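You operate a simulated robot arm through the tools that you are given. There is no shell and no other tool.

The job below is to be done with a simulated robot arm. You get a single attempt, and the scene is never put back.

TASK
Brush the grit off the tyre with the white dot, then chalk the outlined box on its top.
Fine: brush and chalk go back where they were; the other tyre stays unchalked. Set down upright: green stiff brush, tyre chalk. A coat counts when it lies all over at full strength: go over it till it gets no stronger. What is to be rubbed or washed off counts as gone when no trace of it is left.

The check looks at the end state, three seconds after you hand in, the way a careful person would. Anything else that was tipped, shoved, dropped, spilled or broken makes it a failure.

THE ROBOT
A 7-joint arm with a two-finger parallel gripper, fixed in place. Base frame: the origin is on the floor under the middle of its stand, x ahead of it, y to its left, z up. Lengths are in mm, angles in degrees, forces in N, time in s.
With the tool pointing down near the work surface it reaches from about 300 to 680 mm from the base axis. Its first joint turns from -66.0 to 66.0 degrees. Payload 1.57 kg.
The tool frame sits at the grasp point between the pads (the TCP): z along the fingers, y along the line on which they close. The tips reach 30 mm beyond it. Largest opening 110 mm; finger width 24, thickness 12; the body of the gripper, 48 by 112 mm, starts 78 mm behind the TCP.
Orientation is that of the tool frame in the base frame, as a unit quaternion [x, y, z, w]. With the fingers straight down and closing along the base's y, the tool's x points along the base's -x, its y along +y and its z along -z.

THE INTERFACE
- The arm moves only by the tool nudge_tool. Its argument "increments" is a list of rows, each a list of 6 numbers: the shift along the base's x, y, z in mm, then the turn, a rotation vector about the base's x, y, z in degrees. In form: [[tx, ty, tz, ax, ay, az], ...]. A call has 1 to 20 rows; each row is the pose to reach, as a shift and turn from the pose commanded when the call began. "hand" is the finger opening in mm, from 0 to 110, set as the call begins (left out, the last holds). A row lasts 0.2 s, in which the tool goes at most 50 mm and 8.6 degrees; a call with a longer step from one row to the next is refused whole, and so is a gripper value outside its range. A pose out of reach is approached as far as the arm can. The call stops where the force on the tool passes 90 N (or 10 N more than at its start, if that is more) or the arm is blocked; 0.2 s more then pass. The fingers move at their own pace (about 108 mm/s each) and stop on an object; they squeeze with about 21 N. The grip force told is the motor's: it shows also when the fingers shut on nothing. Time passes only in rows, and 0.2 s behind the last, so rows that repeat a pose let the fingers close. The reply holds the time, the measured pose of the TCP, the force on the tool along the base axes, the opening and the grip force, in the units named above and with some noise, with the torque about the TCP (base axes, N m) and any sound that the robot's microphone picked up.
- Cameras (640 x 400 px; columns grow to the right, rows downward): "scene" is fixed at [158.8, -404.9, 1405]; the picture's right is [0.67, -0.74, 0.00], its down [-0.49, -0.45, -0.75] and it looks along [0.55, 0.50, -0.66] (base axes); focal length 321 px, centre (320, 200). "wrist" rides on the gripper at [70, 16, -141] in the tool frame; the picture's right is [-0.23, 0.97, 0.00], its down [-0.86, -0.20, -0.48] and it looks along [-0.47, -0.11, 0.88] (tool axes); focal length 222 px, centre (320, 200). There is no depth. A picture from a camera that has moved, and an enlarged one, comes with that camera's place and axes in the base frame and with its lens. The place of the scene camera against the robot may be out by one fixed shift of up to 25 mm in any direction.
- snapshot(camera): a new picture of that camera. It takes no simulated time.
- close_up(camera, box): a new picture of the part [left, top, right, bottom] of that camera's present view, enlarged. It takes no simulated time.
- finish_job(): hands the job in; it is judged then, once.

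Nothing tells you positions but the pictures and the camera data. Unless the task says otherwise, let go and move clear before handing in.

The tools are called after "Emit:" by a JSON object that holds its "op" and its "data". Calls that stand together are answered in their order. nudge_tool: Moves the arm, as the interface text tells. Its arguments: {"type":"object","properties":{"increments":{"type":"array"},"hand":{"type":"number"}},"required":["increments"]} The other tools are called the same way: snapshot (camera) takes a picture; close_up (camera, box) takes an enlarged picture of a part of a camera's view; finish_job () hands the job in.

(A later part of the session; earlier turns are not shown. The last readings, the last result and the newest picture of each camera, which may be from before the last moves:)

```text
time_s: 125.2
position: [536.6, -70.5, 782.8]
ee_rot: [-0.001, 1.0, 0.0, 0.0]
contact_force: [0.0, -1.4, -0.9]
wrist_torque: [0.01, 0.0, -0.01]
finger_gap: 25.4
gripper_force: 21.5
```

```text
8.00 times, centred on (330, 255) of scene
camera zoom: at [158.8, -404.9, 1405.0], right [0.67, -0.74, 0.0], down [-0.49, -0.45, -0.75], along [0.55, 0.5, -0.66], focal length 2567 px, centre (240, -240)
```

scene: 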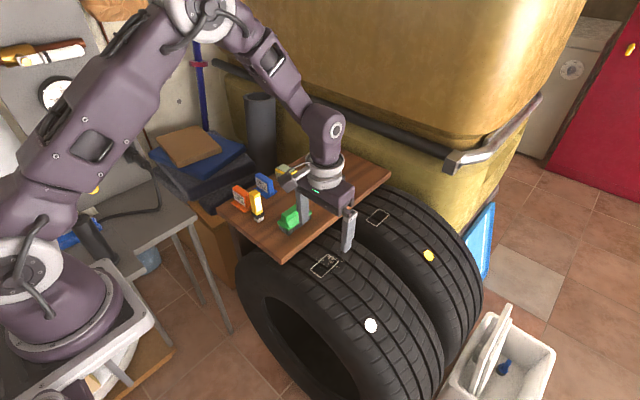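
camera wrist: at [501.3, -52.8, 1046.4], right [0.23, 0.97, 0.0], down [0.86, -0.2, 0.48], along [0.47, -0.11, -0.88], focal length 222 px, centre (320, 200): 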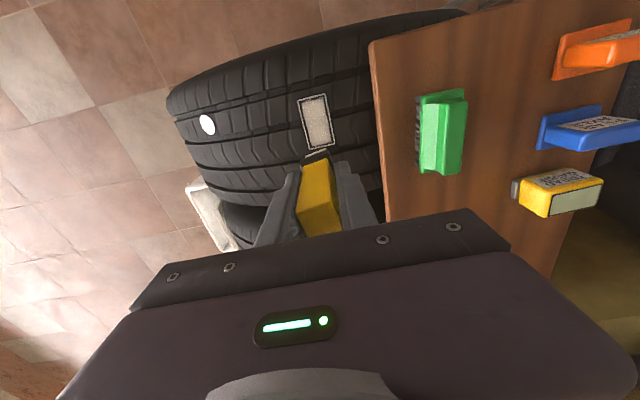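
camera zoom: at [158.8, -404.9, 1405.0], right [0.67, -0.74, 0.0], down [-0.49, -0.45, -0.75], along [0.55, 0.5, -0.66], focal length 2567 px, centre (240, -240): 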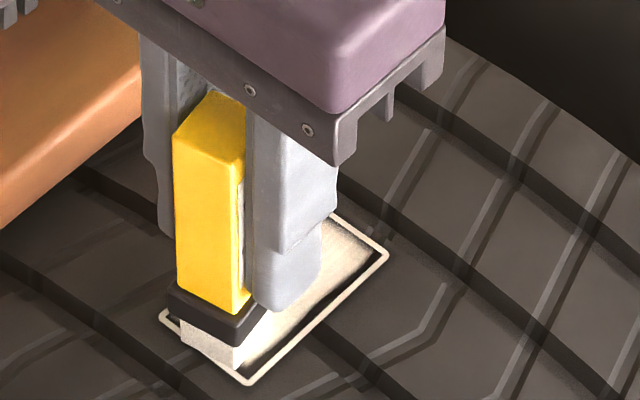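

The chalk has also yawed a few degrees in the fingers, so the grip is no longer clean. The safest course is to take it back to its spot, set it down, and re-grip it properly. First I'll lift and measure how it sits.

Emit:
{"op": "nudge_tool", "data": {"increments": [[0, 0, 20, 0, 0, 0], [0, 0, 60, 0, 0, 0], [0, 0, 100, 0, 0, 0], [0, 0, 125, 0, 0, 0], [0, 0, 125, 0, 0, 0]]}}

Emit:
{"op": "close_up", "data": {"camera": "wrist", "box": [260, 130, 380, 240]}}

Emit:
{"op": "close_up", "data": {"camera": "scene", "box": [270, 160, 370, 250]}}

Emit:
{"op": "close_up", "data": {"camera": "scene", "box": [315, 245, 345, 285]}}

```text
time_s: 126.4
position: [536.8, -68.9, 906.2]
ee_rot: [0.0, 1.0, 0.0, 0.001]
contact_force: [0.7, 0.2, -1.1]
wrist_torque: [0.0, 0.0, 0.02]
finger_gap: 25.3
gripper_force: 20.7
```

```text
3.64 times, centred on (320, 185) of wrist
camera zoom: at [465.3, -52.4, 1048.7], right [0.23, 0.97, 0.0], down [0.86, -0.2, 0.48], along [0.47, -0.11, -0.88], focal length 808 px, centre (320, 254)
```

zoom: 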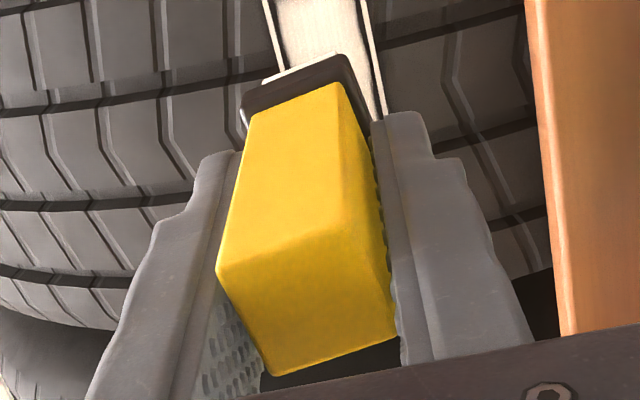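

```text
4.44 times, centred on (320, 205) of scene
camera zoom: at [158.8, -404.9, 1405.0], right [0.67, -0.74, 0.0], down [-0.49, -0.45, -0.75], along [0.55, 0.5, -0.66], focal length 1426 px, centre (320, 178)
```

zoom: 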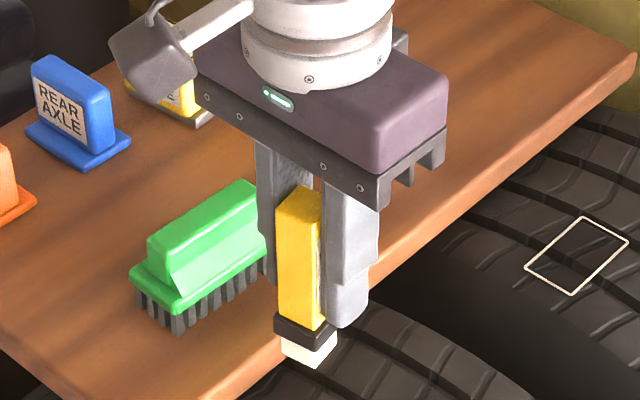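

```text
10.00 times, centred on (330, 265) of scene
camera zoom: at [158.8, -404.9, 1405.0], right [0.67, -0.74, 0.0], down [-0.49, -0.45, -0.75], along [0.55, 0.5, -0.66], focal length 3209 px, centre (220, -450)
```

zoom: 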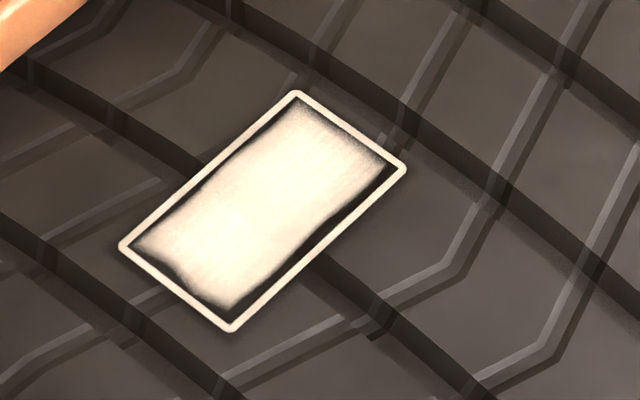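

The chalk is yawed about +8° and shifted about 7 mm in the grip, but it's still upright. I'll carry it back above its home spot, with the tool yaw compensated so the chalk comes down square.

Emit:
{"op": "nudge_tool", "data": {"increments": [[1, 40, 0, 0, 0, 0], [2, 80, 0, 0, 0, -2], [3, 120, 0, 0, 0, -5], [4, 160, 0, 0, 0, -8], [5, 200, 0, 0, 0, -11], [5.3, 232, 0, 0, 0, -11], [5.3, 232, -40, 0, 0, -11], [5.3, 232, -80, 0, 0, -11], [5.3, 232, -90, 0, 0, -11], [5.3, 232, -90, 0, 0, -11]]}}

Emit:
{"op": "close_up", "data": {"camera": "scene", "box": [220, 160, 300, 230]}}

Emit:
{"op": "close_up", "data": {"camera": "wrist", "box": [260, 80, 400, 220]}}

```text
time_s: 128.6
position: [542.3, 161.6, 816.6]
ee_rot: [0.096, 0.995, -0.001, 0.0]
contact_force: [0.0, -0.5, -0.5]
wrist_torque: [-0.04, -0.01, 0.01]
finger_gap: 25.3
gripper_force: 20.3
```

```text
5.71 times, centred on (260, 195) of scene
camera zoom: at [158.8, -404.9, 1405.0], right [0.67, -0.74, 0.0], down [-0.49, -0.45, -0.75], along [0.55, 0.5, -0.66], focal length 1834 px, centre (663, 229)
```

zoom: 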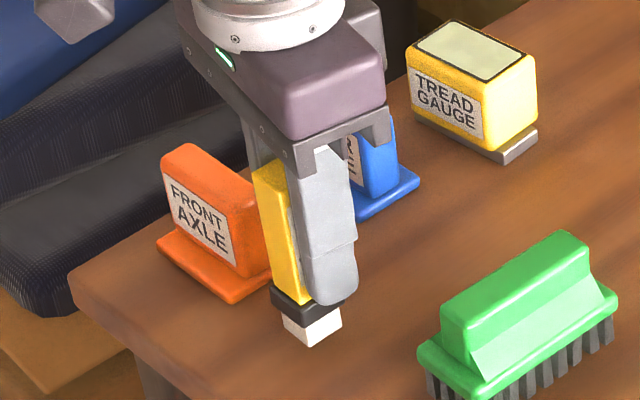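

```text
2.86 times, centred on (330, 150) of wrist
camera zoom: at [475.1, 191.9, 958.2], right [0.41, 0.91, 0.0], down [0.8, -0.36, 0.48], along [0.44, -0.2, -0.88], focal length 635 px, centre (291, 343)
```

zoom: 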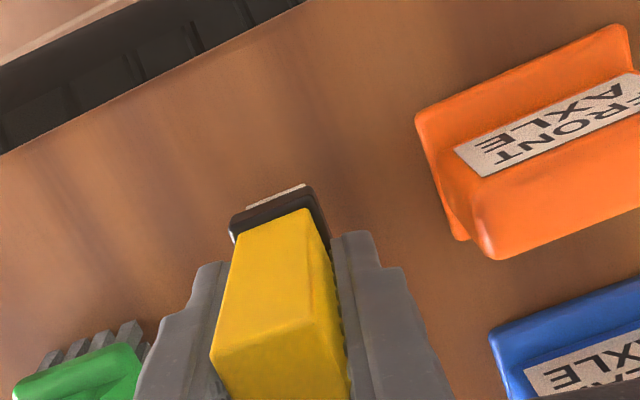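

Compared with the original picture, it needs about +3.5 mm in x and +2.5° of yaw. Adjusting, then lowering toward the board.

Emit:
{"op": "nudge_tool", "data": {"increments": [[2, 0, 0, 0, 0, 1.2], [3.5, 0, -3, 0, 0, 2.5], [3.5, 0, -6, 0, 0, 2.5], [3.5, 0, -7, 0, 0, 2.5], [3.5, 0, -7, 0, 0, 2.5]]}}

Emit:
{"op": "close_up", "data": {"camera": "scene", "box": [220, 160, 300, 230]}}

Emit:
{"op": "nudge_tool", "data": {"increments": [[0, 0, -0.5, 0, 0, 0], [0, 0, -1, 0, 0, 0], [0, 0, -1, 0, 0, 0]]}}

Emit:
{"op": "nudge_tool", "data": {"increments": [[0, 0, -0.5, 0, 0, 0], [0, 0, -1, 0, 0, 0], [0, 0, -1, 0, 0, 0]]}}

```text
time_s: 129.8
position: [546.4, 161.6, 809.8]
ee_rot: [0.073, 0.997, 0.0, -0.001]
contact_force: [0.3, 0.5, -0.6]
wrist_torque: [0.02, 0.02, 0.02]
finger_gap: 25.3
gripper_force: 20.8
```

```text
5.71 times, centred on (260, 195) of scene
camera zoom: at [158.8, -404.9, 1405.0], right [0.67, -0.74, 0.0], down [-0.49, -0.45, -0.75], along [0.55, 0.5, -0.66], focal length 1834 px, centre (663, 229)
```

zoom: 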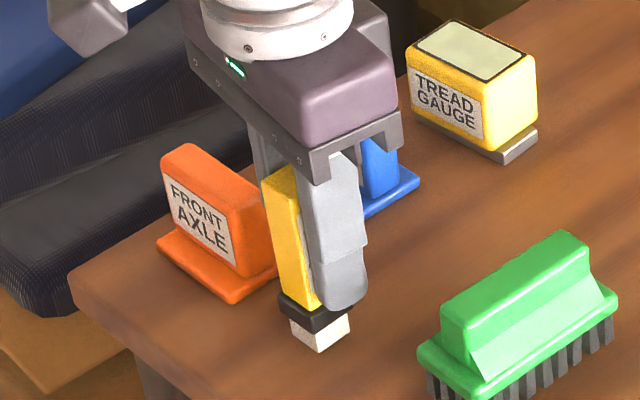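

```text
time_s: 130.6
position: [545.5, 162.3, 808.9]
ee_rot: [0.074, 0.997, 0.001, 0.0]
contact_force: [-0.4, -0.4, -0.9]
wrist_torque: [0.0, 0.02, 0.0]
finger_gap: 25.2
gripper_force: 20.8
```

```text
time_s: 131.4
position: [546.1, 162.6, 808.2]
ee_rot: [0.075, 0.997, 0.0, 0.0]
contact_force: [0.0, 0.0, -0.8]
wrist_torque: [-0.03, 0.01, 0.01]
finger_gap: 25.3
gripper_force: 21.1
```

Close to home. I'll make a small lateral correction and continue lowering to contact.

Emit:
{"op": "nudge_tool", "data": {"increments": [[-1, 1, 0, 0, 0, 0], [-1.4, 2, -0.5, 0, 0, 0], [-1.4, 2, -1, 0, 0, 0], [-1.4, 2, -1, 0, 0, 0]]}}

Emit:
{"op": "nudge_tool", "data": {"increments": [[0, 0, -0.4, 0, 0, 0], [0, 0, -0.8, 0, 0, 0], [0, 0, -0.8, 0, 0, 0]]}}

Emit:
{"op": "nudge_tool", "data": {"increments": [[0, 0, -0.4, 0, 0, 0], [0, 0, -0.8, 0, 0, 0], [0, 0, -0.8, 0, 0, 0]]}}

```text
time_s: 132.4
position: [544.3, 163.4, 807.2]
ee_rot: [0.075, 0.997, 0.0, 0.0]
contact_force: [-0.9, 0.3, 0.3]
wrist_torque: [-0.02, 0.03, -0.01]
finger_gap: 25.2
gripper_force: 20.8
```

```text
time_s: 133.2
position: [544.6, 165.2, 806.6]
ee_rot: [0.074, 0.997, 0.0, 0.001]
contact_force: [-4.9, -2.7, 22.0]
wrist_torque: [-0.1, 0.56, -0.01]
finger_gap: 25.2
gripper_force: 21.7
```

```text
time_s: 134.0
position: [545.6, 164.1, 806.6]
ee_rot: [0.074, 0.997, 0.001, 0.001]
contact_force: [-10.2, -3.1, 50.5]
wrist_torque: [-0.13, 1.08, 0.03]
finger_gap: 25.3
gripper_force: 21.0
```

It's on the board. I'll ease the force and release.

Emit:
{"op": "nudge_tool", "data": {"increments": [[0, 0, 0.5, 0, 0, 0], [0, 0, 0.9, 0, 0, 0], [0, 0, 0.9, 0, 0, 0]]}}

Emit:
{"op": "nudge_tool", "data": {"increments": [[0, 0, 0, 0, 0, 0], [0, 0, 0, 0, 0, 0]], "hand": 32}}

Emit:
{"op": "close_up", "data": {"camera": "scene", "box": [220, 160, 300, 230]}}

Emit:
{"op": "close_up", "data": {"camera": "wrist", "box": [260, 100, 400, 240]}}

```text
time_s: 134.8
position: [544.6, 164.1, 806.0]
ee_rot: [0.074, 0.997, 0.0, 0.001]
contact_force: [8.1, 1.4, 24.0]
wrist_torque: [0.1, -0.15, -0.01]
finger_gap: 25.0
gripper_force: 20.6
```

```text
time_s: 135.4
position: [542.9, 164.0, 804.9]
ee_rot: [0.074, 0.997, 0.0, -0.001]
contact_force: [-0.3, -0.3, 0.0]
wrist_torque: [-0.04, 0.02, 0.02]
finger_gap: 32.1
gripper_force: 0.0
```

```text
5.71 times, centred on (260, 195) of scene
camera zoom: at [158.8, -404.9, 1405.0], right [0.67, -0.74, 0.0], down [-0.49, -0.45, -0.75], along [0.55, 0.5, -0.66], focal length 1834 px, centre (663, 229)
```

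zoom: 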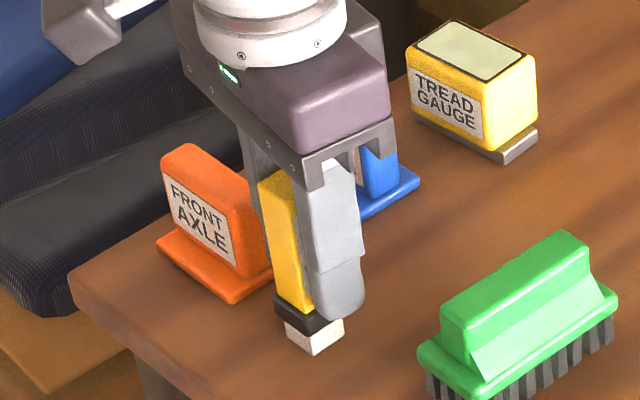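

```text
2.86 times, centred on (330, 170) of wrist
camera zoom: at [475.5, 191.5, 947.9], right [0.37, 0.93, 0.0], down [0.82, -0.32, 0.48], along [0.44, -0.18, -0.88], focal length 635 px, centre (291, 286)
```

zoom: 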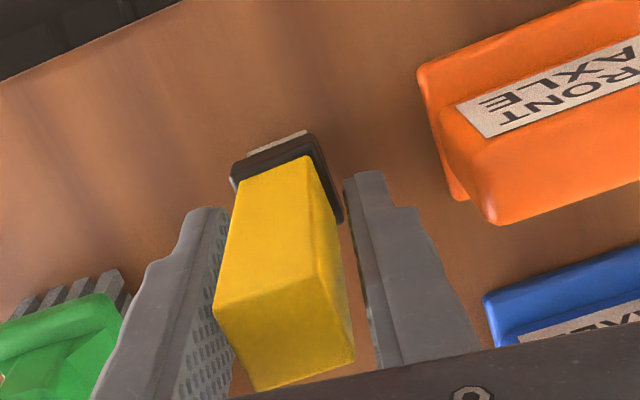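

The chalk stands upright at home, within about 1 mm of its original spot. I'll open wider, rise, and realign for a proper re-grip.

Emit:
{"op": "nudge_tool", "data": {"increments": [[0, 0, 0, 0, 0, 0], [0, 0, 10, 0, 0, 0], [0, 0, 40, 0, 0, 0], [0, 0, 80, 0, 0, 3], [-7.5, 1, 84, 0, 0, 6.5], [-7.5, 1, 84, 0, 0, 6.5]], "hand": 52}}

Emit:
{"op": "close_up", "data": {"camera": "wrist", "box": [295, 130, 345, 190]}}

Emit:
{"op": "close_up", "data": {"camera": "scene", "box": [220, 160, 300, 230]}}

```text
time_s: 136.8
position: [534.5, 164.3, 889.6]
ee_rot: [0.017, 1.0, 0.0, 0.0]
contact_force: [-0.2, 0.4, 0.2]
wrist_torque: [-0.01, 0.01, 0.0]
finger_gap: 52.2
gripper_force: 0.0
```

```text
6.67 times, centred on (320, 160) of wrist
camera zoom: at [464.8, 184.8, 1032.9], right [0.26, 0.97, 0.0], down [0.85, -0.23, 0.48], along [0.46, -0.12, -0.88], focal length 1481 px, centre (320, 467)
```

zoom: 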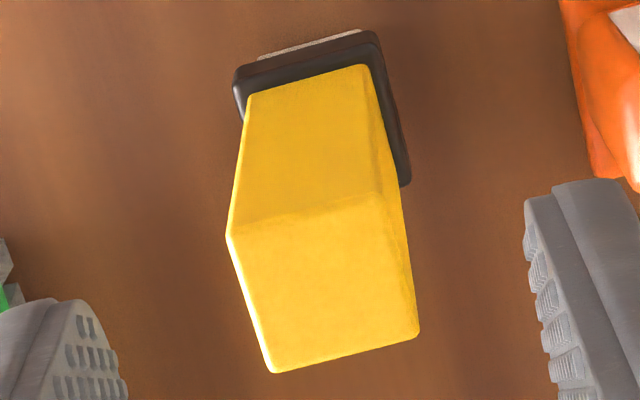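

```text
5.71 times, centred on (260, 195) of scene
camera zoom: at [158.8, -404.9, 1405.0], right [0.67, -0.74, 0.0], down [-0.49, -0.45, -0.75], along [0.55, 0.5, -0.66], focal length 1834 px, centre (663, 229)
```

zoom: 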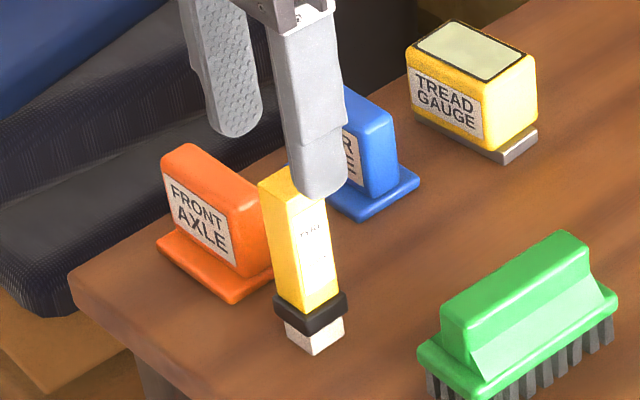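

The chalk's yaw is about +2.5° relative to the tool and it sits 1.4 mm further in x. I'll align and descend so the fingertips sit just above the collar, then grip.

Emit:
{"op": "nudge_tool", "data": {"increments": [[1.4, 0.2, -20, 0, 0, 2.5], [1.4, 0.2, -45, 0, 0, 2.5], [1.4, 0.2, -70, 0, 0, 2.5], [1.4, 0.2, -82.8, 0, 0, 2.5], [1.4, 0.2, -82.8, 0, 0, 2.5]], "hand": 52}}

Emit:
{"op": "nudge_tool", "data": {"increments": [[0, 0, 0, 0, 0, 0], [0, 0, 0, 0, 0, 0], [0, 0, 0, 0, 0, 0], [0, 0, 0, 0, 0, 0]], "hand": 0}}

Emit:
{"op": "close_up", "data": {"camera": "scene", "box": [220, 160, 300, 230]}}

Emit:
{"op": "close_up", "data": {"camera": "wrist", "box": [260, 100, 400, 240]}}

```text
time_s: 138.0
position: [537.5, 164.1, 808.5]
ee_rot: [-0.005, 1.0, 0.0, 0.0]
contact_force: [0.6, 0.4, 0.4]
wrist_torque: [0.02, 0.01, 0.03]
finger_gap: 52.0
gripper_force: 0.0
```

```text
time_s: 139.0
position: [539.1, 164.6, 808.6]
ee_rot: [-0.005, 1.0, 0.0, 0.0]
contact_force: [-0.1, 0.0, -0.3]
wrist_torque: [0.0, 0.01, -0.03]
finger_gap: 24.9
gripper_force: 20.7
```

```text
5.71 times, centred on (260, 195) of scene
camera zoom: at [158.8, -404.9, 1405.0], right [0.67, -0.74, 0.0], down [-0.49, -0.45, -0.75], along [0.55, 0.5, -0.66], focal length 1834 px, centre (663, 229)
```

zoom: 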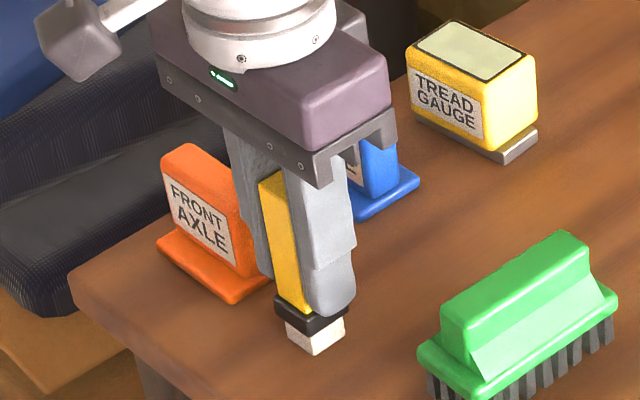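

```text
2.86 times, centred on (330, 170) of wrist
camera zoom: at [466.8, 181.1, 949.8], right [0.22, 0.98, 0.0], down [0.86, -0.19, 0.48], along [0.47, -0.1, -0.88], focal length 635 px, centre (291, 286)
```

zoom: 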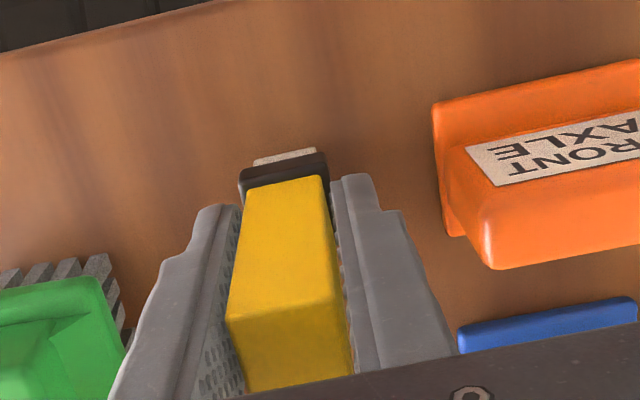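

It's a clean grip now: centred, square, and with the fingertips right above the collar. Carrying it back to the box.

Emit:
{"op": "nudge_tool", "data": {"increments": [[0, 0, 10, 0, 0, 0], [0, 0, 40, 0, 0, 0], [0, 0, 80, 0, 0, 0], [0, 0, 100, 0, 0, 0], [2, -35, 100, 0, 0, 0], [4, -75, 100, 0, 0, 0], [7, -115, 100, 0, 0, 0], [10, -155, 100, 0, 0, 0], [13, -195, 100, 0, 0, -0.5], [16.7, -235.2, 100, 0, 0, -0.5], [16.7, -235.2, 60, 0, 0, -0.5], [16.7, -235.2, 20, 0, 0, -0.5], [16.7, -235.2, -15, 0, 0, -0.5], [16.7, -235.2, -21, 0, 0, -0.5], [16.7, -235.2, -21, 0, 0, -0.5]]}}

Emit:
{"op": "close_up", "data": {"camera": "wrist", "box": [270, 90, 370, 180]}}

Emit:
{"op": "close_up", "data": {"camera": "scene", "box": [300, 230, 360, 280]}}

```text
time_s: 142.2
position: [555.7, -70.4, 786.0]
ee_rot: [0.0, 1.0, 0.001, 0.0]
contact_force: [0.4, 0.9, -0.7]
wrist_torque: [0.02, 0.01, 0.03]
finger_gap: 25.3
gripper_force: 21.2
```

```text
4.44 times, centred on (320, 135) of wrist
camera zoom: at [484.0, -52.6, 928.5], right [0.23, 0.97, 0.0], down [0.86, -0.2, 0.48], along [0.47, -0.11, -0.88], focal length 987 px, centre (320, 489)
```

zoom: 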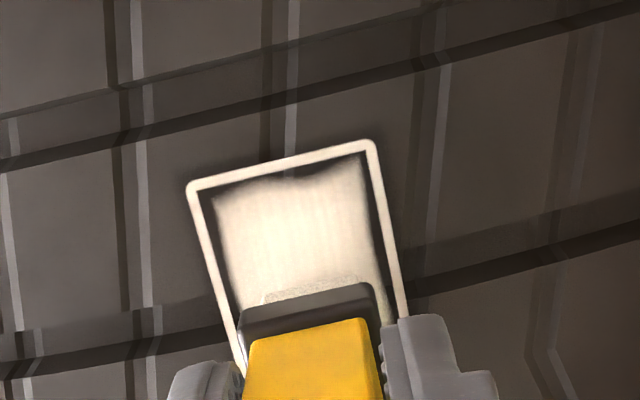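

```text
8.00 times, centred on (330, 255) of scene
camera zoom: at [158.8, -404.9, 1405.0], right [0.67, -0.74, 0.0], down [-0.49, -0.45, -0.75], along [0.55, 0.5, -0.66], focal length 2567 px, centre (240, -240)
```

zoom: 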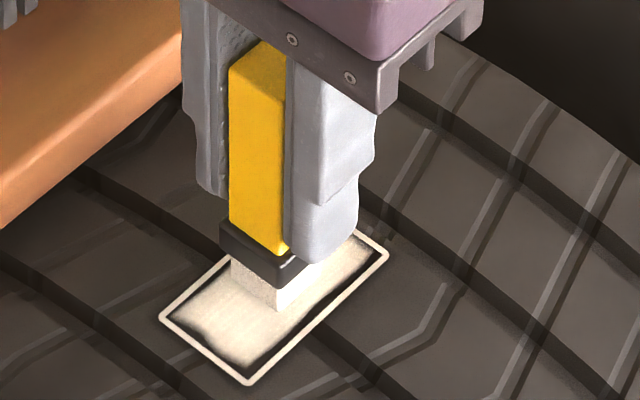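

Square and aligned; the box centre is at about cmd (553.2, -70.2). Lowering to contact.

Emit:
{"op": "nudge_tool", "data": {"increments": [[-0.8, -0.2, -0.8, 0, 0, 0], [-1.6, -0.5, -1.6, 0, 0, 0], [-1.6, -0.5, -2, 0, 0, 0], [-1.6, -0.5, -2, 0, 0, 0]]}}

Emit:
{"op": "nudge_tool", "data": {"increments": [[0, 0, -0.4, 0, 0, 0], [0, 0, -0.8, 0, 0, 0], [0, 0, -0.8, 0, 0, 0]]}}

Emit:
{"op": "nudge_tool", "data": {"increments": [[0, 0, -0.3, 0, 0, 0], [0, 0, -0.6, 0, 0, 0], [0, 0, -0.6, 0, 0, 0]]}}

```text
time_s: 143.2
position: [554.0, -71.5, 784.9]
ee_rot: [0.001, 1.0, 0.0, -0.001]
contact_force: [0.5, -0.3, -1.4]
wrist_torque: [0.01, 0.0, -0.05]
finger_gap: 25.0
gripper_force: 21.1
```

```text
time_s: 144.0
position: [553.4, -70.5, 782.8]
ee_rot: [0.0, 1.0, 0.0, 0.001]
contact_force: [0.0, 0.5, -0.7]
wrist_torque: [0.03, 0.02, -0.01]
finger_gap: 25.3
gripper_force: 20.7
```

```text
time_s: 144.8
position: [553.2, -70.5, 783.0]
ee_rot: [0.0, 1.0, 0.0, 0.0]
contact_force: [-0.3, -0.2, -0.7]
wrist_torque: [-0.01, 0.01, 0.01]
finger_gap: 25.0
gripper_force: 21.2
```

Now at cmd z 782.9 with no contact yet. Continuing.

Emit:
{"op": "nudge_tool", "data": {"increments": [[0, 0, -0.3, 0, 0, 0], [0, 0, -0.6, 0, 0, 0], [0, 0, -0.6, 0, 0, 0]]}}

Emit:
{"op": "nudge_tool", "data": {"increments": [[0, 0, -0.3, 0, 0, 0], [0, 0, -0.5, 0, 0, 0], [0, 0, -0.5, 0, 0, 0]]}}

```text
time_s: 145.6
position: [553.8, -69.6, 783.7]
ee_rot: [0.001, 1.0, 0.001, 0.0]
contact_force: [-1.8, 0.7, 9.4]
wrist_torque: [0.03, 0.09, 0.01]
finger_gap: 25.1
gripper_force: 21.5
```

```text
time_s: 146.4
position: [553.3, -70.1, 781.7]
ee_rot: [0.0, 1.0, 0.0, 0.001]
contact_force: [-2.4, 2.5, 12.8]
wrist_torque: [0.14, 0.12, 0.0]
finger_gap: 25.1
gripper_force: 20.6
```

Light contact (about 10 N) at the box centre. I'll now zigzag with y-strokes, edge to edge, from the centre toward the far end.

Emit:
{"op": "nudge_tool", "data": {"increments": [[1, 5, 0, -0.7, 0, 0], [1, 10, -0.1, -1.4, 0, 0], [2, 5, 0, -0.7, 0, 0], [2, 0, 0, 0, 0, 0], [3, -5, 0, 0.7, 0, 0], [3, -10, -0.1, 1.4, 0, 0], [4, -5, 0, 0.7, 0, 0], [5, 0, 0, 0, 0, 0], [6, 5, 0, -0.7, 0, 0], [7, 10, -0.1, -1.4, 0, 0], [8, 5, 0, -0.7, 0, 0], [9, 0, 0, 0, 0, 0], [10, -5, 0, 0.7, 0, 0], [11, -10, -0.1, 1.4, 0, 0], [12, -5, 0, 0.7, 0, 0], [13, 0, 0, 0, 0, 0]]}}

Emit:
{"op": "close_up", "data": {"camera": "scene", "box": [300, 230, 360, 280]}}

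```text
time_s: 149.8
position: [565.3, -69.6, 782.1]
ee_rot: [0.0, 1.0, 0.0, 0.001]
contact_force: [-0.5, -0.3, 0.3]
wrist_torque: [0.01, -0.02, 0.0]
finger_gap: 25.0
gripper_force: 21.0
```

```text
8.00 times, centred on (330, 255) of scene
camera zoom: at [158.8, -405.0, 1405.0], right [0.67, -0.74, 0.0], down [-0.49, -0.45, -0.75], along [0.55, 0.5, -0.66], focal length 2567 px, centre (240, -240)
```

zoom: 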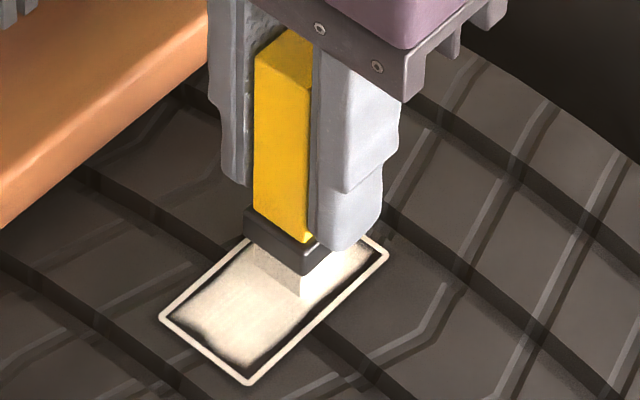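

Contact has become very light, so I'll feed down a little and continue to the far end.

Emit:
{"op": "nudge_tool", "data": {"increments": [[0, 0, -0.3, 0, 0, 0], [0, 0, -0.6, 0, 0, 0], [0, 0, -0.6, 0, 0, 0]]}}

Emit:
{"op": "nudge_tool", "data": {"increments": [[1, 5, 0, -0.7, 0, 0], [1, 10, -0.1, -1.4, 0, 0], [2, 5, 0, -0.7, 0, 0], [3, 0, 0, 0, 0, 0], [4, -5, 0, 0.7, 0, 0], [4, -10, -0.1, 1.4, 0, 0], [5, -5, 0, 0.7, 0, 0], [6, 0, 0, 0, 0, 0], [7, 5, 0, -0.7, 0, 0], [8, 10, -0.1, -1.4, 0, 0], [9, 5, 0, -0.7, 0, 0], [10, 0, 0, 0, 0, 0], [11, -5, 0, 0.7, 0, 0], [11, -10, -0.1, 1.4, 0, 0], [11, -5, 0, 0.7, 0, 0], [11, 0, 0, 0, 0, 0]]}}

Emit:
{"op": "close_up", "data": {"camera": "scene", "box": [300, 230, 360, 280]}}

```text
time_s: 150.6
position: [567.2, -69.0, 782.3]
ee_rot: [0.0, 1.0, 0.0, 0.0]
contact_force: [-1.8, 2.3, 8.9]
wrist_torque: [0.1, 0.0, -0.01]
finger_gap: 24.9
gripper_force: 21.0
```

```text
time_s: 154.0
position: [577.4, -73.5, 781.3]
ee_rot: [0.001, 1.0, -0.001, 0.0]
contact_force: [1.7, -13.2, 14.6]
wrist_torque: [-0.69, -0.16, -0.06]
finger_gap: 26.3
gripper_force: 20.8
```

```text
8.00 times, centred on (330, 255) of scene
camera zoom: at [158.5, -405.2, 1404.9], right [0.67, -0.74, 0.0], down [-0.49, -0.45, -0.75], along [0.55, 0.5, -0.66], focal length 2567 px, centre (240, -240)
```

zoom: 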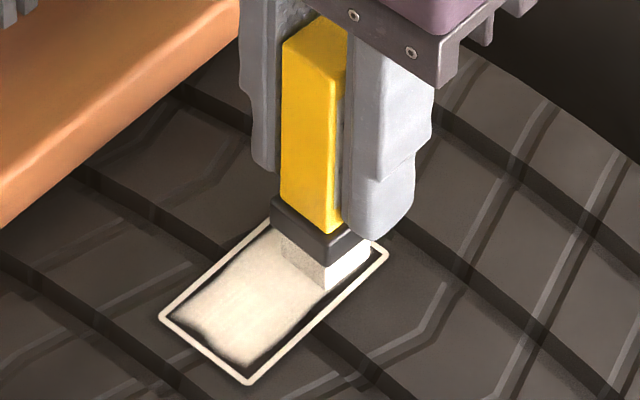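

I'll lift again and compare the far end with the earlier inspection.

Emit:
{"op": "nudge_tool", "data": {"increments": [[0, 0, 3, 0, 0, 0], [0, 0, 40, 0, 0, 0], [0, 0, 80, 0, 0, 0], [0, 0, 120, 0, 0, 0], [-40, -40, 120, 0, 0, 0], [-40, -70, 120, 0, 0, 0], [-40, -70, 120, 0, 0, 0]]}}

Emit:
{"op": "close_up", "data": {"camera": "scene", "box": [315, 245, 345, 285]}}

Emit:
{"op": "close_up", "data": {"camera": "wrist", "box": [340, 100, 420, 170]}}

Emit:
{"op": "close_up", "data": {"camera": "wrist", "box": [260, 100, 400, 240]}}

```text
refused: row 5 steps farther than a row can; nothing moved
```

```text
10.00 times, centred on (330, 265) of scene
camera zoom: at [158.5, -405.2, 1404.9], right [0.67, -0.74, 0.0], down [-0.49, -0.45, -0.75], along [0.55, 0.5, -0.66], focal length 3209 px, centre (220, -450)
```

zoom: 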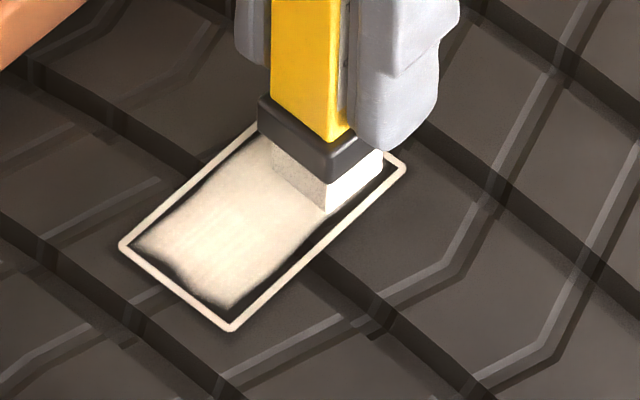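

```text
5.71 times, centred on (380, 135) of wrist
camera zoom: at [505.8, -56.0, 923.1], right [0.23, 0.97, 0.0], down [0.85, -0.2, 0.48], along [0.47, -0.11, -0.88], focal length 1269 px, centre (-23, 571)
```

zoom: 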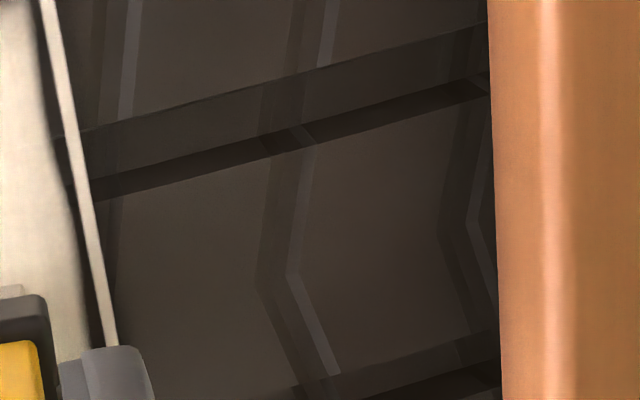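

```text
2.86 times, centred on (330, 170) of wrist
camera zoom: at [505.8, -56.0, 923.1], right [0.23, 0.97, 0.0], down [0.85, -0.2, 0.48], along [0.47, -0.11, -0.88], focal length 635 px, centre (291, 286)
```

zoom: 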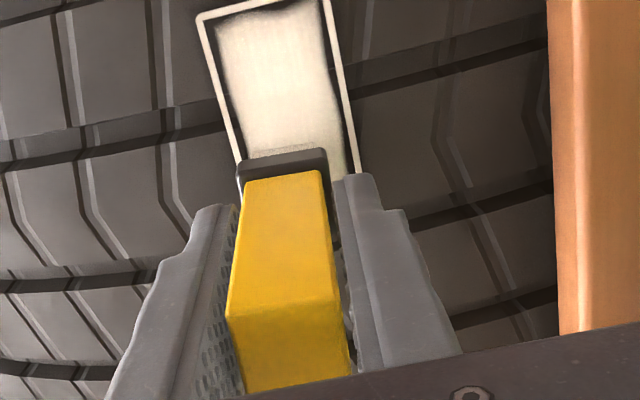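

That call was refused because the step was too long. Redoing it with shorter steps.

Emit:
{"op": "nudge_tool", "data": {"increments": [[0, 0, 3, 0, 0, 0], [0, 0, 40, 0, 0, 0], [0, 0, 80, 0, 0, 0], [0, 0, 120, 0, 0, 0], [-20, -30, 120, 0, 0, 0], [-40, -60, 120, 0, 0, 0], [-40, -70, 120, 0, 0, 0], [-40, -70, 120, 0, 0, 0]]}}

Emit:
{"op": "close_up", "data": {"camera": "scene", "box": [315, 245, 345, 285]}}

Emit:
{"op": "close_up", "data": {"camera": "wrist", "box": [340, 100, 420, 170]}}

Emit:
{"op": "close_up", "data": {"camera": "wrist", "box": [360, 100, 400, 160]}}

```text
time_s: 155.8
position: [537.5, -140.6, 901.9]
ee_rot: [0.0, 1.0, 0.0, 0.0]
contact_force: [0.9, -0.3, -0.8]
wrist_torque: [0.02, 0.03, 0.0]
finger_gap: 24.8
gripper_force: 20.9
```

```text
10.00 times, centred on (330, 265) of scene
camera zoom: at [158.8, -405.0, 1405.0], right [0.67, -0.74, 0.0], down [-0.49, -0.45, -0.75], along [0.55, 0.5, -0.66], focal length 3209 px, centre (220, -450)
```

zoom: 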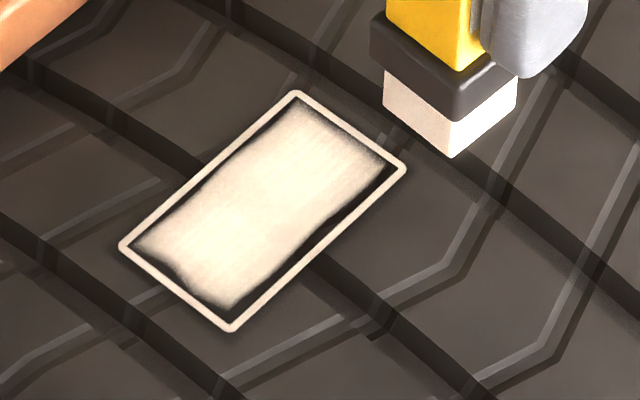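

```text
5.71 times, centred on (380, 135) of wrist
camera zoom: at [465.8, -123.8, 1042.9], right [0.23, 0.97, 0.0], down [0.86, -0.2, 0.48], along [0.47, -0.11, -0.88], focal length 1269 px, centre (-23, 571)
```

zoom: 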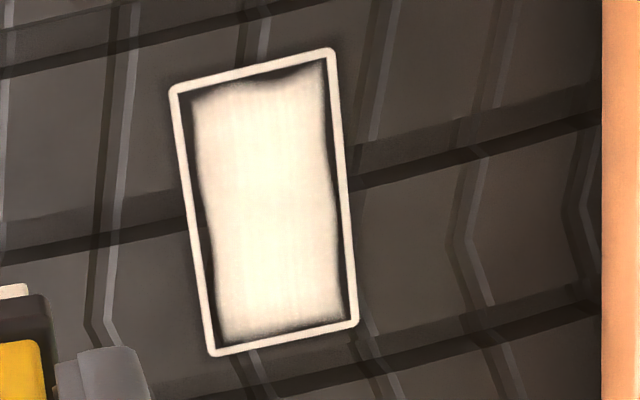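

```text
6.67 times, centred on (380, 130) of wrist
camera zoom: at [465.8, -123.8, 1042.9], right [0.23, 0.97, 0.0], down [0.86, -0.2, 0.48], along [0.47, -0.11, -0.88], focal length 1481 px, centre (-80, 667)
```

zoom: 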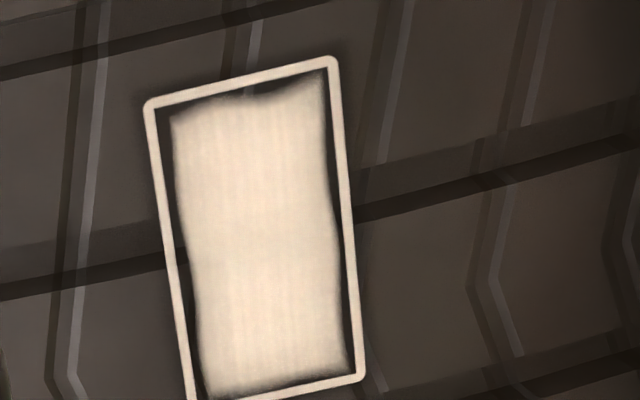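

The coat looks uniform now and its rim shape hasn't changed, so the rim is part of the mark itself. I'll give the near end the same y-stroke treatment with light contact, to be sure it's at full strength too.

Emit:
{"op": "nudge_tool", "data": {"increments": [[0, 35, 0, 0, 0, 0], [0, 70, 0, 0, 0, 0], [0, 70, -45, 0, 0, 0], [0, 70, -90, 0, 0, 0], [0, 70, -115, 0, 0, 0], [0, 70, -118.6, 0, 0, 0], [0, 70, -119, 0, 0, 0], [0, 70, -119, 0, 0, 0]]}}

Emit:
{"op": "nudge_tool", "data": {"increments": [[0, 0, -0.2, 0, 0, 0], [0, 0, -0.4, 0, 0, 0], [0, 0, -0.4, 0, 0, 0]]}}

Emit:
{"op": "nudge_tool", "data": {"increments": [[0, 0, -0.2, 0, 0, 0], [0, 0, -0.4, 0, 0, 0], [0, 0, -0.4, 0, 0, 0]]}}

Emit:
{"op": "close_up", "data": {"camera": "wrist", "box": [270, 90, 370, 180]}}

```text
time_s: 157.6
position: [537.7, -70.2, 781.0]
ee_rot: [0.0, 1.0, 0.0, 0.0]
contact_force: [0.1, -1.0, 4.7]
wrist_torque: [-0.05, -0.07, -0.02]
finger_gap: 25.1
gripper_force: 21.3
```

```text
time_s: 158.4
position: [538.3, -70.6, 783.2]
ee_rot: [0.0, 1.0, 0.0, 0.0]
contact_force: [-0.1, 3.4, 9.6]
wrist_torque: [0.21, -0.03, 0.02]
finger_gap: 25.2
gripper_force: 21.0
```

```text
time_s: 159.2
position: [538.3, -70.3, 782.0]
ee_rot: [0.0, 1.0, -0.001, 0.001]
contact_force: [2.2, 5.1, 17.2]
wrist_torque: [0.32, -0.21, 0.04]
finger_gap: 24.9
gripper_force: 20.8
```

```text
4.44 times, centred on (320, 135) of wrist
camera zoom: at [466.1, -53.5, 923.7], right [0.23, 0.97, 0.0], down [0.85, -0.2, 0.48], along [0.47, -0.11, -0.88], focal length 987 px, centre (320, 489)
```

zoom: 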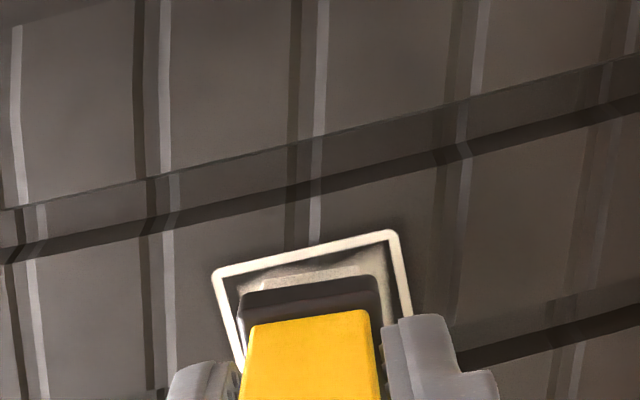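

Contact at the near end is good. I'll ease it slightly and stroke across, edging toward the near outline.

Emit:
{"op": "nudge_tool", "data": {"increments": [[0, 0, 0.4, 0, 0, 0], [0, 5, 0.4, -0.7, 0, 0], [-1, 10, 0.3, -1.4, 0, 0], [-1, 5, 0.4, -0.7, 0, 0], [-2, 0, 0.4, 0, 0, 0], [-2, -5, 0.4, 0.7, 0, 0], [-3, -10, 0.3, 1.4, 0, 0], [-3, -5, 0.4, 0.7, 0, 0], [-4, 0, 0.4, 0, 0, 0], [-4, 5, 0.4, -0.7, 0, 0], [-5, 10, 0.3, -1.4, 0, 0], [-5, 5, 0.4, -0.7, 0, 0], [-6, 0, 0.4, 0, 0, 0], [-6, -5, 0.4, 0.7, 0, 0], [-7, -10, 0.3, 1.4, 0, 0], [-7, -5, 0.4, 0.7, 0, 0], [-7, 0, 0.4, 0, 0, 0]]}}

Emit:
{"op": "nudge_tool", "data": {"increments": [[0, 5, -0.1, -0.7, 0, 0], [0, 10, -0.2, -1.4, 0, 0], [0, 5, -0.1, -0.7, 0, 0], [0, 0, -0.1, 0, 0, 0], [0, -5, -0.1, 0.7, 0, 0], [0, -10, -0.2, 1.4, 0, 0], [0, -5, -0.1, 0.7, 0, 0], [2, 0, -0.1, 0, 0, 0], [4, 5, -0.1, -0.7, 0, 0], [6, 10, -0.2, -1.4, 0, 0], [8, 5, -0.1, -0.7, 0, 0], [10, 0, -0.1, 0, 0, 0], [12, -5, -0.1, 0.7, 0, 0], [14, -10, -0.2, 1.4, 0, 0], [15, -5, -0.1, 0.7, 0, 0], [16, 0, -0.1, 0, 0, 0]]}}

Emit:
{"op": "close_up", "data": {"camera": "scene", "box": [300, 230, 360, 280]}}

```text
time_s: 162.8
position: [530.5, -72.4, 781.0]
ee_rot: [0.001, 1.0, 0.0, -0.001]
contact_force: [-2.4, -6.8, 10.3]
wrist_torque: [-0.41, 0.01, 0.0]
finger_gap: 25.2
gripper_force: 21.0
```

```text
time_s: 166.2
position: [545.4, -75.0, 782.2]
ee_rot: [0.001, 1.0, -0.002, 0.0]
contact_force: [-16.3, -15.1, 28.9]
wrist_torque: [-0.84, 0.82, -0.1]
finger_gap: 24.9
gripper_force: 20.5
```

```text
8.00 times, centred on (330, 255) of scene
camera zoom: at [157.9, -405.2, 1405.0], right [0.67, -0.74, 0.0], down [-0.49, -0.45, -0.75], along [0.55, 0.5, -0.66], focal length 2567 px, centre (240, -240)
```

zoom: 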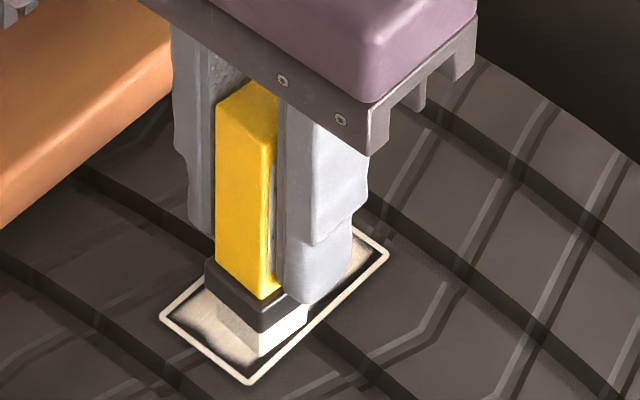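

Lifting off to inspect again.

Emit:
{"op": "nudge_tool", "data": {"increments": [[0, 0, 3, 0, 0, 0], [0, 0, 40, 0, 0, 0], [0, 0, 80, 0, 0, 0], [0, 0, 120, 0, 0, 0], [-4, -35, 120, 0, 0, 0], [-8, -70, 120, 0, 0, 0], [-8, -70, 120, 0, 0, 0]]}}

Emit:
{"op": "close_up", "data": {"camera": "scene", "box": [315, 245, 345, 285]}}

Emit:
{"op": "close_up", "data": {"camera": "wrist", "box": [340, 100, 420, 170]}}

Emit:
{"op": "close_up", "data": {"camera": "wrist", "box": [260, 100, 400, 240]}}

```text
time_s: 167.8
position: [540.0, -143.5, 903.1]
ee_rot: [0.0, 1.0, 0.0, 0.0]
contact_force: [0.2, 0.1, -0.4]
wrist_torque: [0.0, 0.01, -0.01]
finger_gap: 25.0
gripper_force: 21.0
```

```text
10.00 times, centred on (330, 265) of scene
camera zoom: at [158.8, -405.0, 1405.0], right [0.67, -0.74, 0.0], down [-0.49, -0.45, -0.75], along [0.55, 0.5, -0.66], focal length 3209 px, centre (220, -450)
```

zoom: 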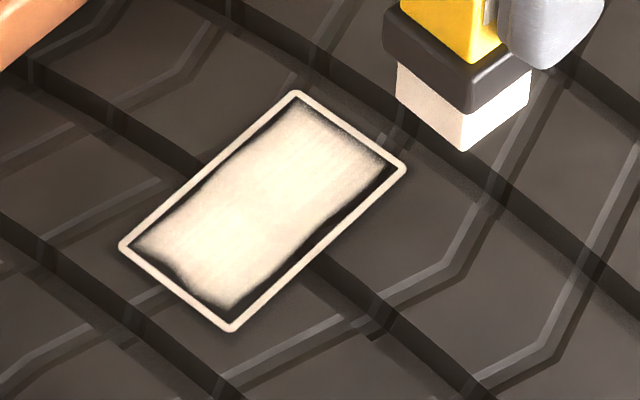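

```text
5.71 times, centred on (380, 135) of wrist
camera zoom: at [468.8, -125.7, 1044.8], right [0.23, 0.97, 0.0], down [0.86, -0.2, 0.48], along [0.47, -0.11, -0.88], focal length 1269 px, centre (-23, 571)
```

zoom: 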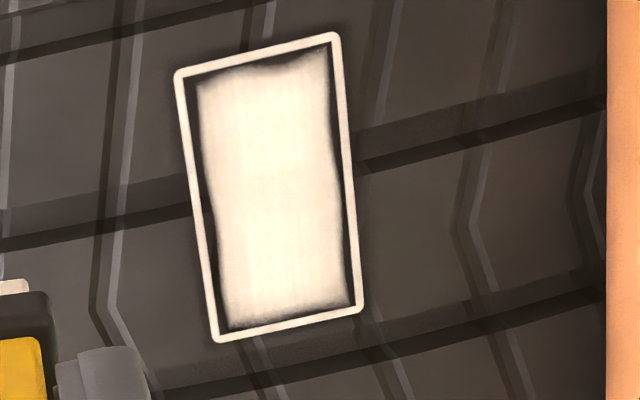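

```text
2.86 times, centred on (330, 170) of wrist
camera zoom: at [468.8, -125.7, 1044.8], right [0.23, 0.97, 0.0], down [0.86, -0.2, 0.48], along [0.47, -0.11, -0.88], focal length 635 px, centre (291, 286)
```

zoom: 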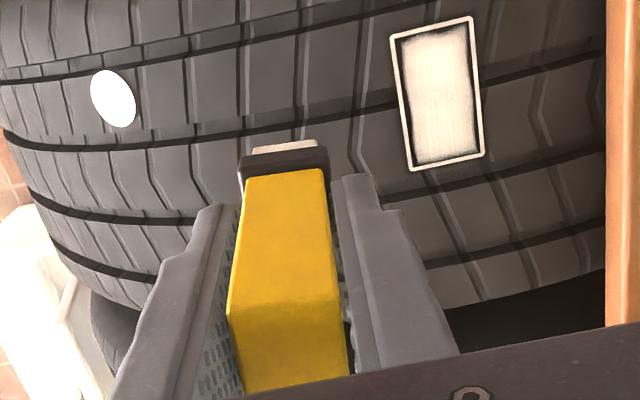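

The coat is unchanged by the last pass at the near end, so it's saturated there. The far edge still shows a faint speckle band, so I'll do one more far-end pass a little further out and compare.

Emit:
{"op": "nudge_tool", "data": {"increments": [[18, 35, 0, 0, 0, 0], [37.8, 70, 0, 0, 0, 0], [37.8, 70, -45, 0, 0, 0], [37.8, 70, -90, 0, 0, 0], [37.8, 70, -115, 0, 0, 0], [37.8, 70, -119, 0, 0, 0], [37.8, 70, -119.6, 0, 0, 0], [37.8, 70, -119.6, 0, 0, 0]]}}

Emit:
{"op": "nudge_tool", "data": {"increments": [[0, 0, -0.2, 0, 0, 0], [0, 0, -0.4, 0, 0, 0], [0, 0, -0.4, 0, 0, 0]]}}

Emit:
{"op": "close_up", "data": {"camera": "scene", "box": [300, 230, 360, 280]}}

```text
time_s: 169.6
position: [577.1, -70.7, 783.3]
ee_rot: [0.0, 1.0, 0.0, -0.001]
contact_force: [-0.1, -0.4, -0.8]
wrist_torque: [-0.01, -0.01, -0.02]
finger_gap: 25.3
gripper_force: 20.9
```

```text
time_s: 170.4
position: [577.7, -69.6, 782.4]
ee_rot: [0.0, 1.0, -0.001, 0.0]
contact_force: [0.5, 0.6, -1.0]
wrist_torque: [-0.01, 0.01, -0.01]
finger_gap: 25.4
gripper_force: 20.9
```

```text
8.00 times, centred on (330, 255) of scene
camera zoom: at [158.8, -404.9, 1405.0], right [0.67, -0.74, 0.0], down [-0.49, -0.45, -0.75], along [0.55, 0.5, -0.66], focal length 2567 px, centre (240, -240)
```

zoom: 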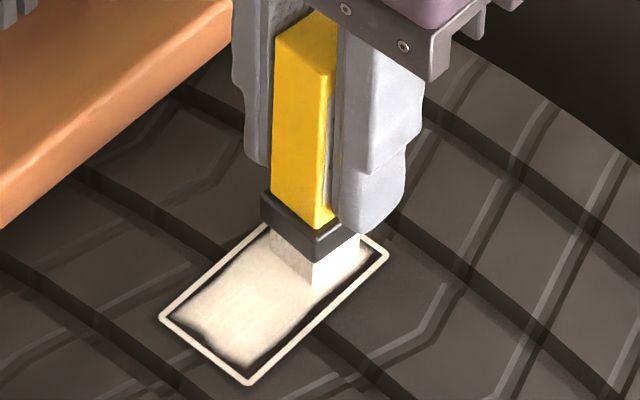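

Not touching yet; lowering a bit more.

Emit:
{"op": "nudge_tool", "data": {"increments": [[0, 0, -0.2, 0, 0, 0], [0, 0, -0.4, 0, 0, 0], [0, 0, -0.4, 0, 0, 0]]}}

Emit:
{"op": "nudge_tool", "data": {"increments": [[0, 0, -0.2, 0, 0, 0], [0, 0, -0.4, 0, 0, 0], [0, 0, -0.4, 0, 0, 0]]}}

```text
time_s: 171.2
position: [577.0, -69.8, 781.6]
ee_rot: [-0.001, 1.0, 0.0, 0.0]
contact_force: [-3.7, -1.9, 13.7]
wrist_torque: [-0.16, 0.09, -0.01]
finger_gap: 25.2
gripper_force: 20.9
```

```text
time_s: 172.0
position: [576.8, -70.9, 781.5]
ee_rot: [0.0, 1.0, -0.001, 0.001]
contact_force: [-3.3, -2.5, 30.9]
wrist_torque: [-0.04, 0.03, -0.02]
finger_gap: 25.2
gripper_force: 20.9
```

Contact is firm. I'll ease to a light force and stroke across the far end, edging slightly outward.

Emit:
{"op": "nudge_tool", "data": {"increments": [[0, 0, 0.5, 0, 0, 0], [0, 5, 0.5, -0.7, 0, 0], [0, 11, 0.4, -1.5, 0, 0], [0, 5, 0.5, -0.7, 0, 0], [1, 0, 0.5, 0, 0, 0], [1, -5, 0.5, 0.7, 0, 0], [1, -11, 0.4, 1.5, 0, 0], [1, -5, 0.5, 0.7, 0, 0], [2, 0, 0.5, 0, 0, 0], [2, 5, 0.5, -0.7, 0, 0], [2, 11, 0.4, -1.5, 0, 0], [2, 5, 0.5, -0.7, 0, 0], [3, 0, 0.5, 0, 0, 0], [3, -5, 0.5, 0.7, 0, 0], [3, -11, 0.4, 1.5, 0, 0], [3, -5, 0.5, 0.7, 0, 0], [3, 0, 0.5, 0, 0, 0]]}}

Emit:
{"op": "nudge_tool", "data": {"increments": [[0, 0, 3, 0, 0, 0], [0, 0, 40, 0, 0, 0], [0, 0, 80, 0, 0, 0], [0, 0, 120, 0, 0, 0], [-20, -35, 120, 0, 0, 0], [-40, -70, 120, 0, 0, 0], [-40, -70, 120, 0, 0, 0]]}}

Emit:
{"op": "close_up", "data": {"camera": "scene", "box": [315, 245, 345, 285]}}

Emit:
{"op": "close_up", "data": {"camera": "wrist", "box": [340, 100, 420, 170]}}

Emit:
{"op": "close_up", "data": {"camera": "wrist", "box": [260, 100, 400, 240]}}

```text
time_s: 175.6
position: [580.1, -75.3, 781.7]
ee_rot: [0.001, 1.0, -0.003, 0.001]
contact_force: [5.4, -7.0, 14.6]
wrist_torque: [-0.46, -0.41, -0.04]
finger_gap: 25.0
gripper_force: 21.0
```

```text
time_s: 177.2
position: [539.4, -139.9, 902.3]
ee_rot: [0.001, 1.0, 0.0, 0.0]
contact_force: [0.6, 0.5, -1.1]
wrist_torque: [0.0, 0.0, -0.01]
finger_gap: 25.3
gripper_force: 21.5
```

```text
10.00 times, centred on (330, 265) of scene
camera zoom: at [158.8, -405.0, 1405.0], right [0.67, -0.74, 0.0], down [-0.49, -0.45, -0.75], along [0.55, 0.5, -0.66], focal length 3209 px, centre (220, -450)
```

zoom: 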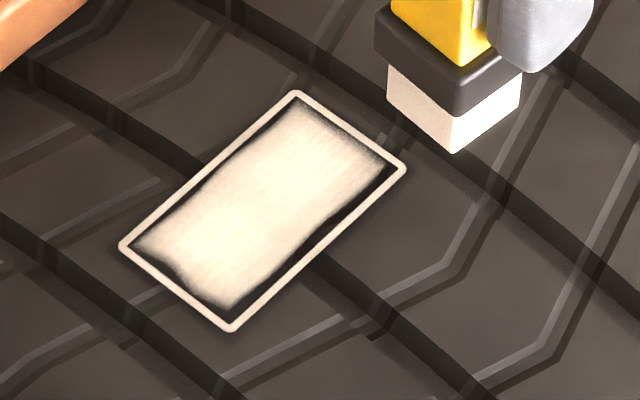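

```text
5.71 times, centred on (380, 135) of wrist
camera zoom: at [467.8, -123.8, 1043.1], right [0.23, 0.97, 0.0], down [0.86, -0.2, 0.48], along [0.47, -0.11, -0.88], focal length 1269 px, centre (-23, 571)
```

zoom: 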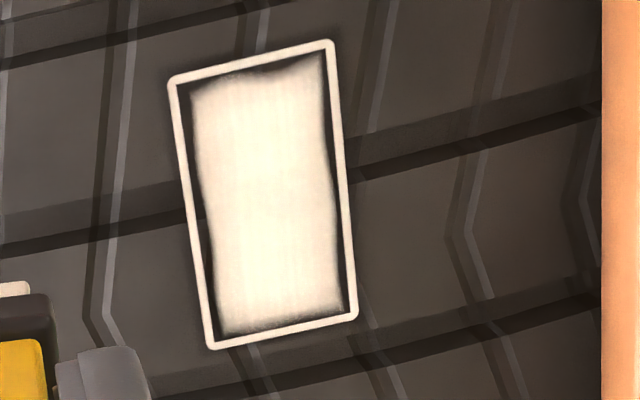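

```text
2.86 times, centred on (330, 170) of wrist
camera zoom: at [467.8, -123.8, 1043.1], right [0.23, 0.97, 0.0], down [0.86, -0.2, 0.48], along [0.47, -0.11, -0.88], focal length 635 px, centre (291, 286)
```

zoom: 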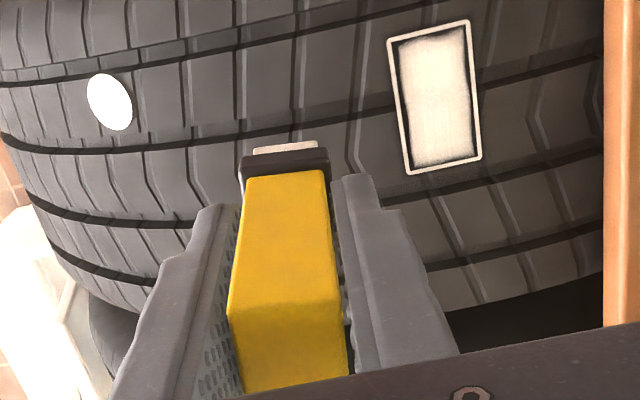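

No further change, so the coat looks saturated. As a last check, I'll rub the -y rim at mid-length, where it looks widest, with confirmed contact, to see whether the rim can fill at all.

Emit:
{"op": "nudge_tool", "data": {"increments": [[6, 30, 0, 0.7, 0, 0], [12, 59, 0, 1.5, 0, 0], [12, 59, -45, 1.5, 0, 0], [12, 59, -90, 1.5, 0, 0], [12, 59, -115, 1.5, 0, 0], [12, 59, -119, 1.5, 0, 0], [12, 59, -119.6, 1.5, 0, 0], [12, 59, -119.6, 1.5, 0, 0]]}}

Emit:
{"op": "nudge_tool", "data": {"increments": [[0, 0, -0.2, 0, 0, 0], [0, 0, -0.4, 0, 0, 0], [0, 0, -0.4, 0, 0, 0]]}}

Emit:
{"op": "close_up", "data": {"camera": "scene", "box": [300, 230, 360, 280]}}

```text
time_s: 179.0
position: [552.4, -82.9, 781.6]
ee_rot: [-0.001, 1.0, 0.013, -0.001]
contact_force: [-5.2, -1.0, 14.7]
wrist_torque: [-0.15, 0.29, -0.07]
finger_gap: 25.3
gripper_force: 20.7
```

```text
time_s: 179.8
position: [552.4, -82.3, 782.4]
ee_rot: [-0.001, 1.0, 0.014, 0.002]
contact_force: [0.3, -1.6, 24.0]
wrist_torque: [-0.28, 0.0, 0.01]
finger_gap: 25.0
gripper_force: 20.6
```

```text
8.00 times, centred on (330, 255) of scene
camera zoom: at [158.4, -404.9, 1405.1], right [0.67, -0.74, 0.0], down [-0.49, -0.45, -0.75], along [0.55, 0.5, -0.66], focal length 2567 px, centre (240, -240)
```

zoom: 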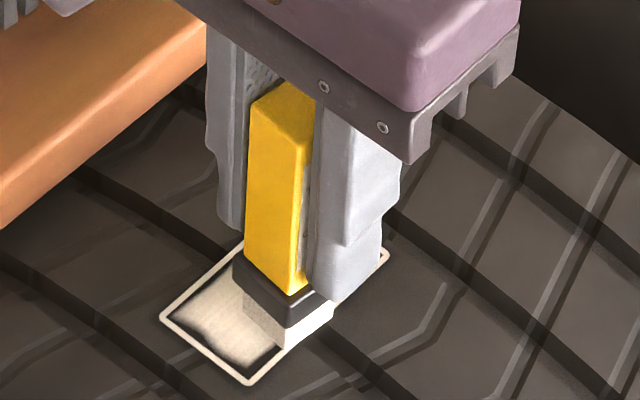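

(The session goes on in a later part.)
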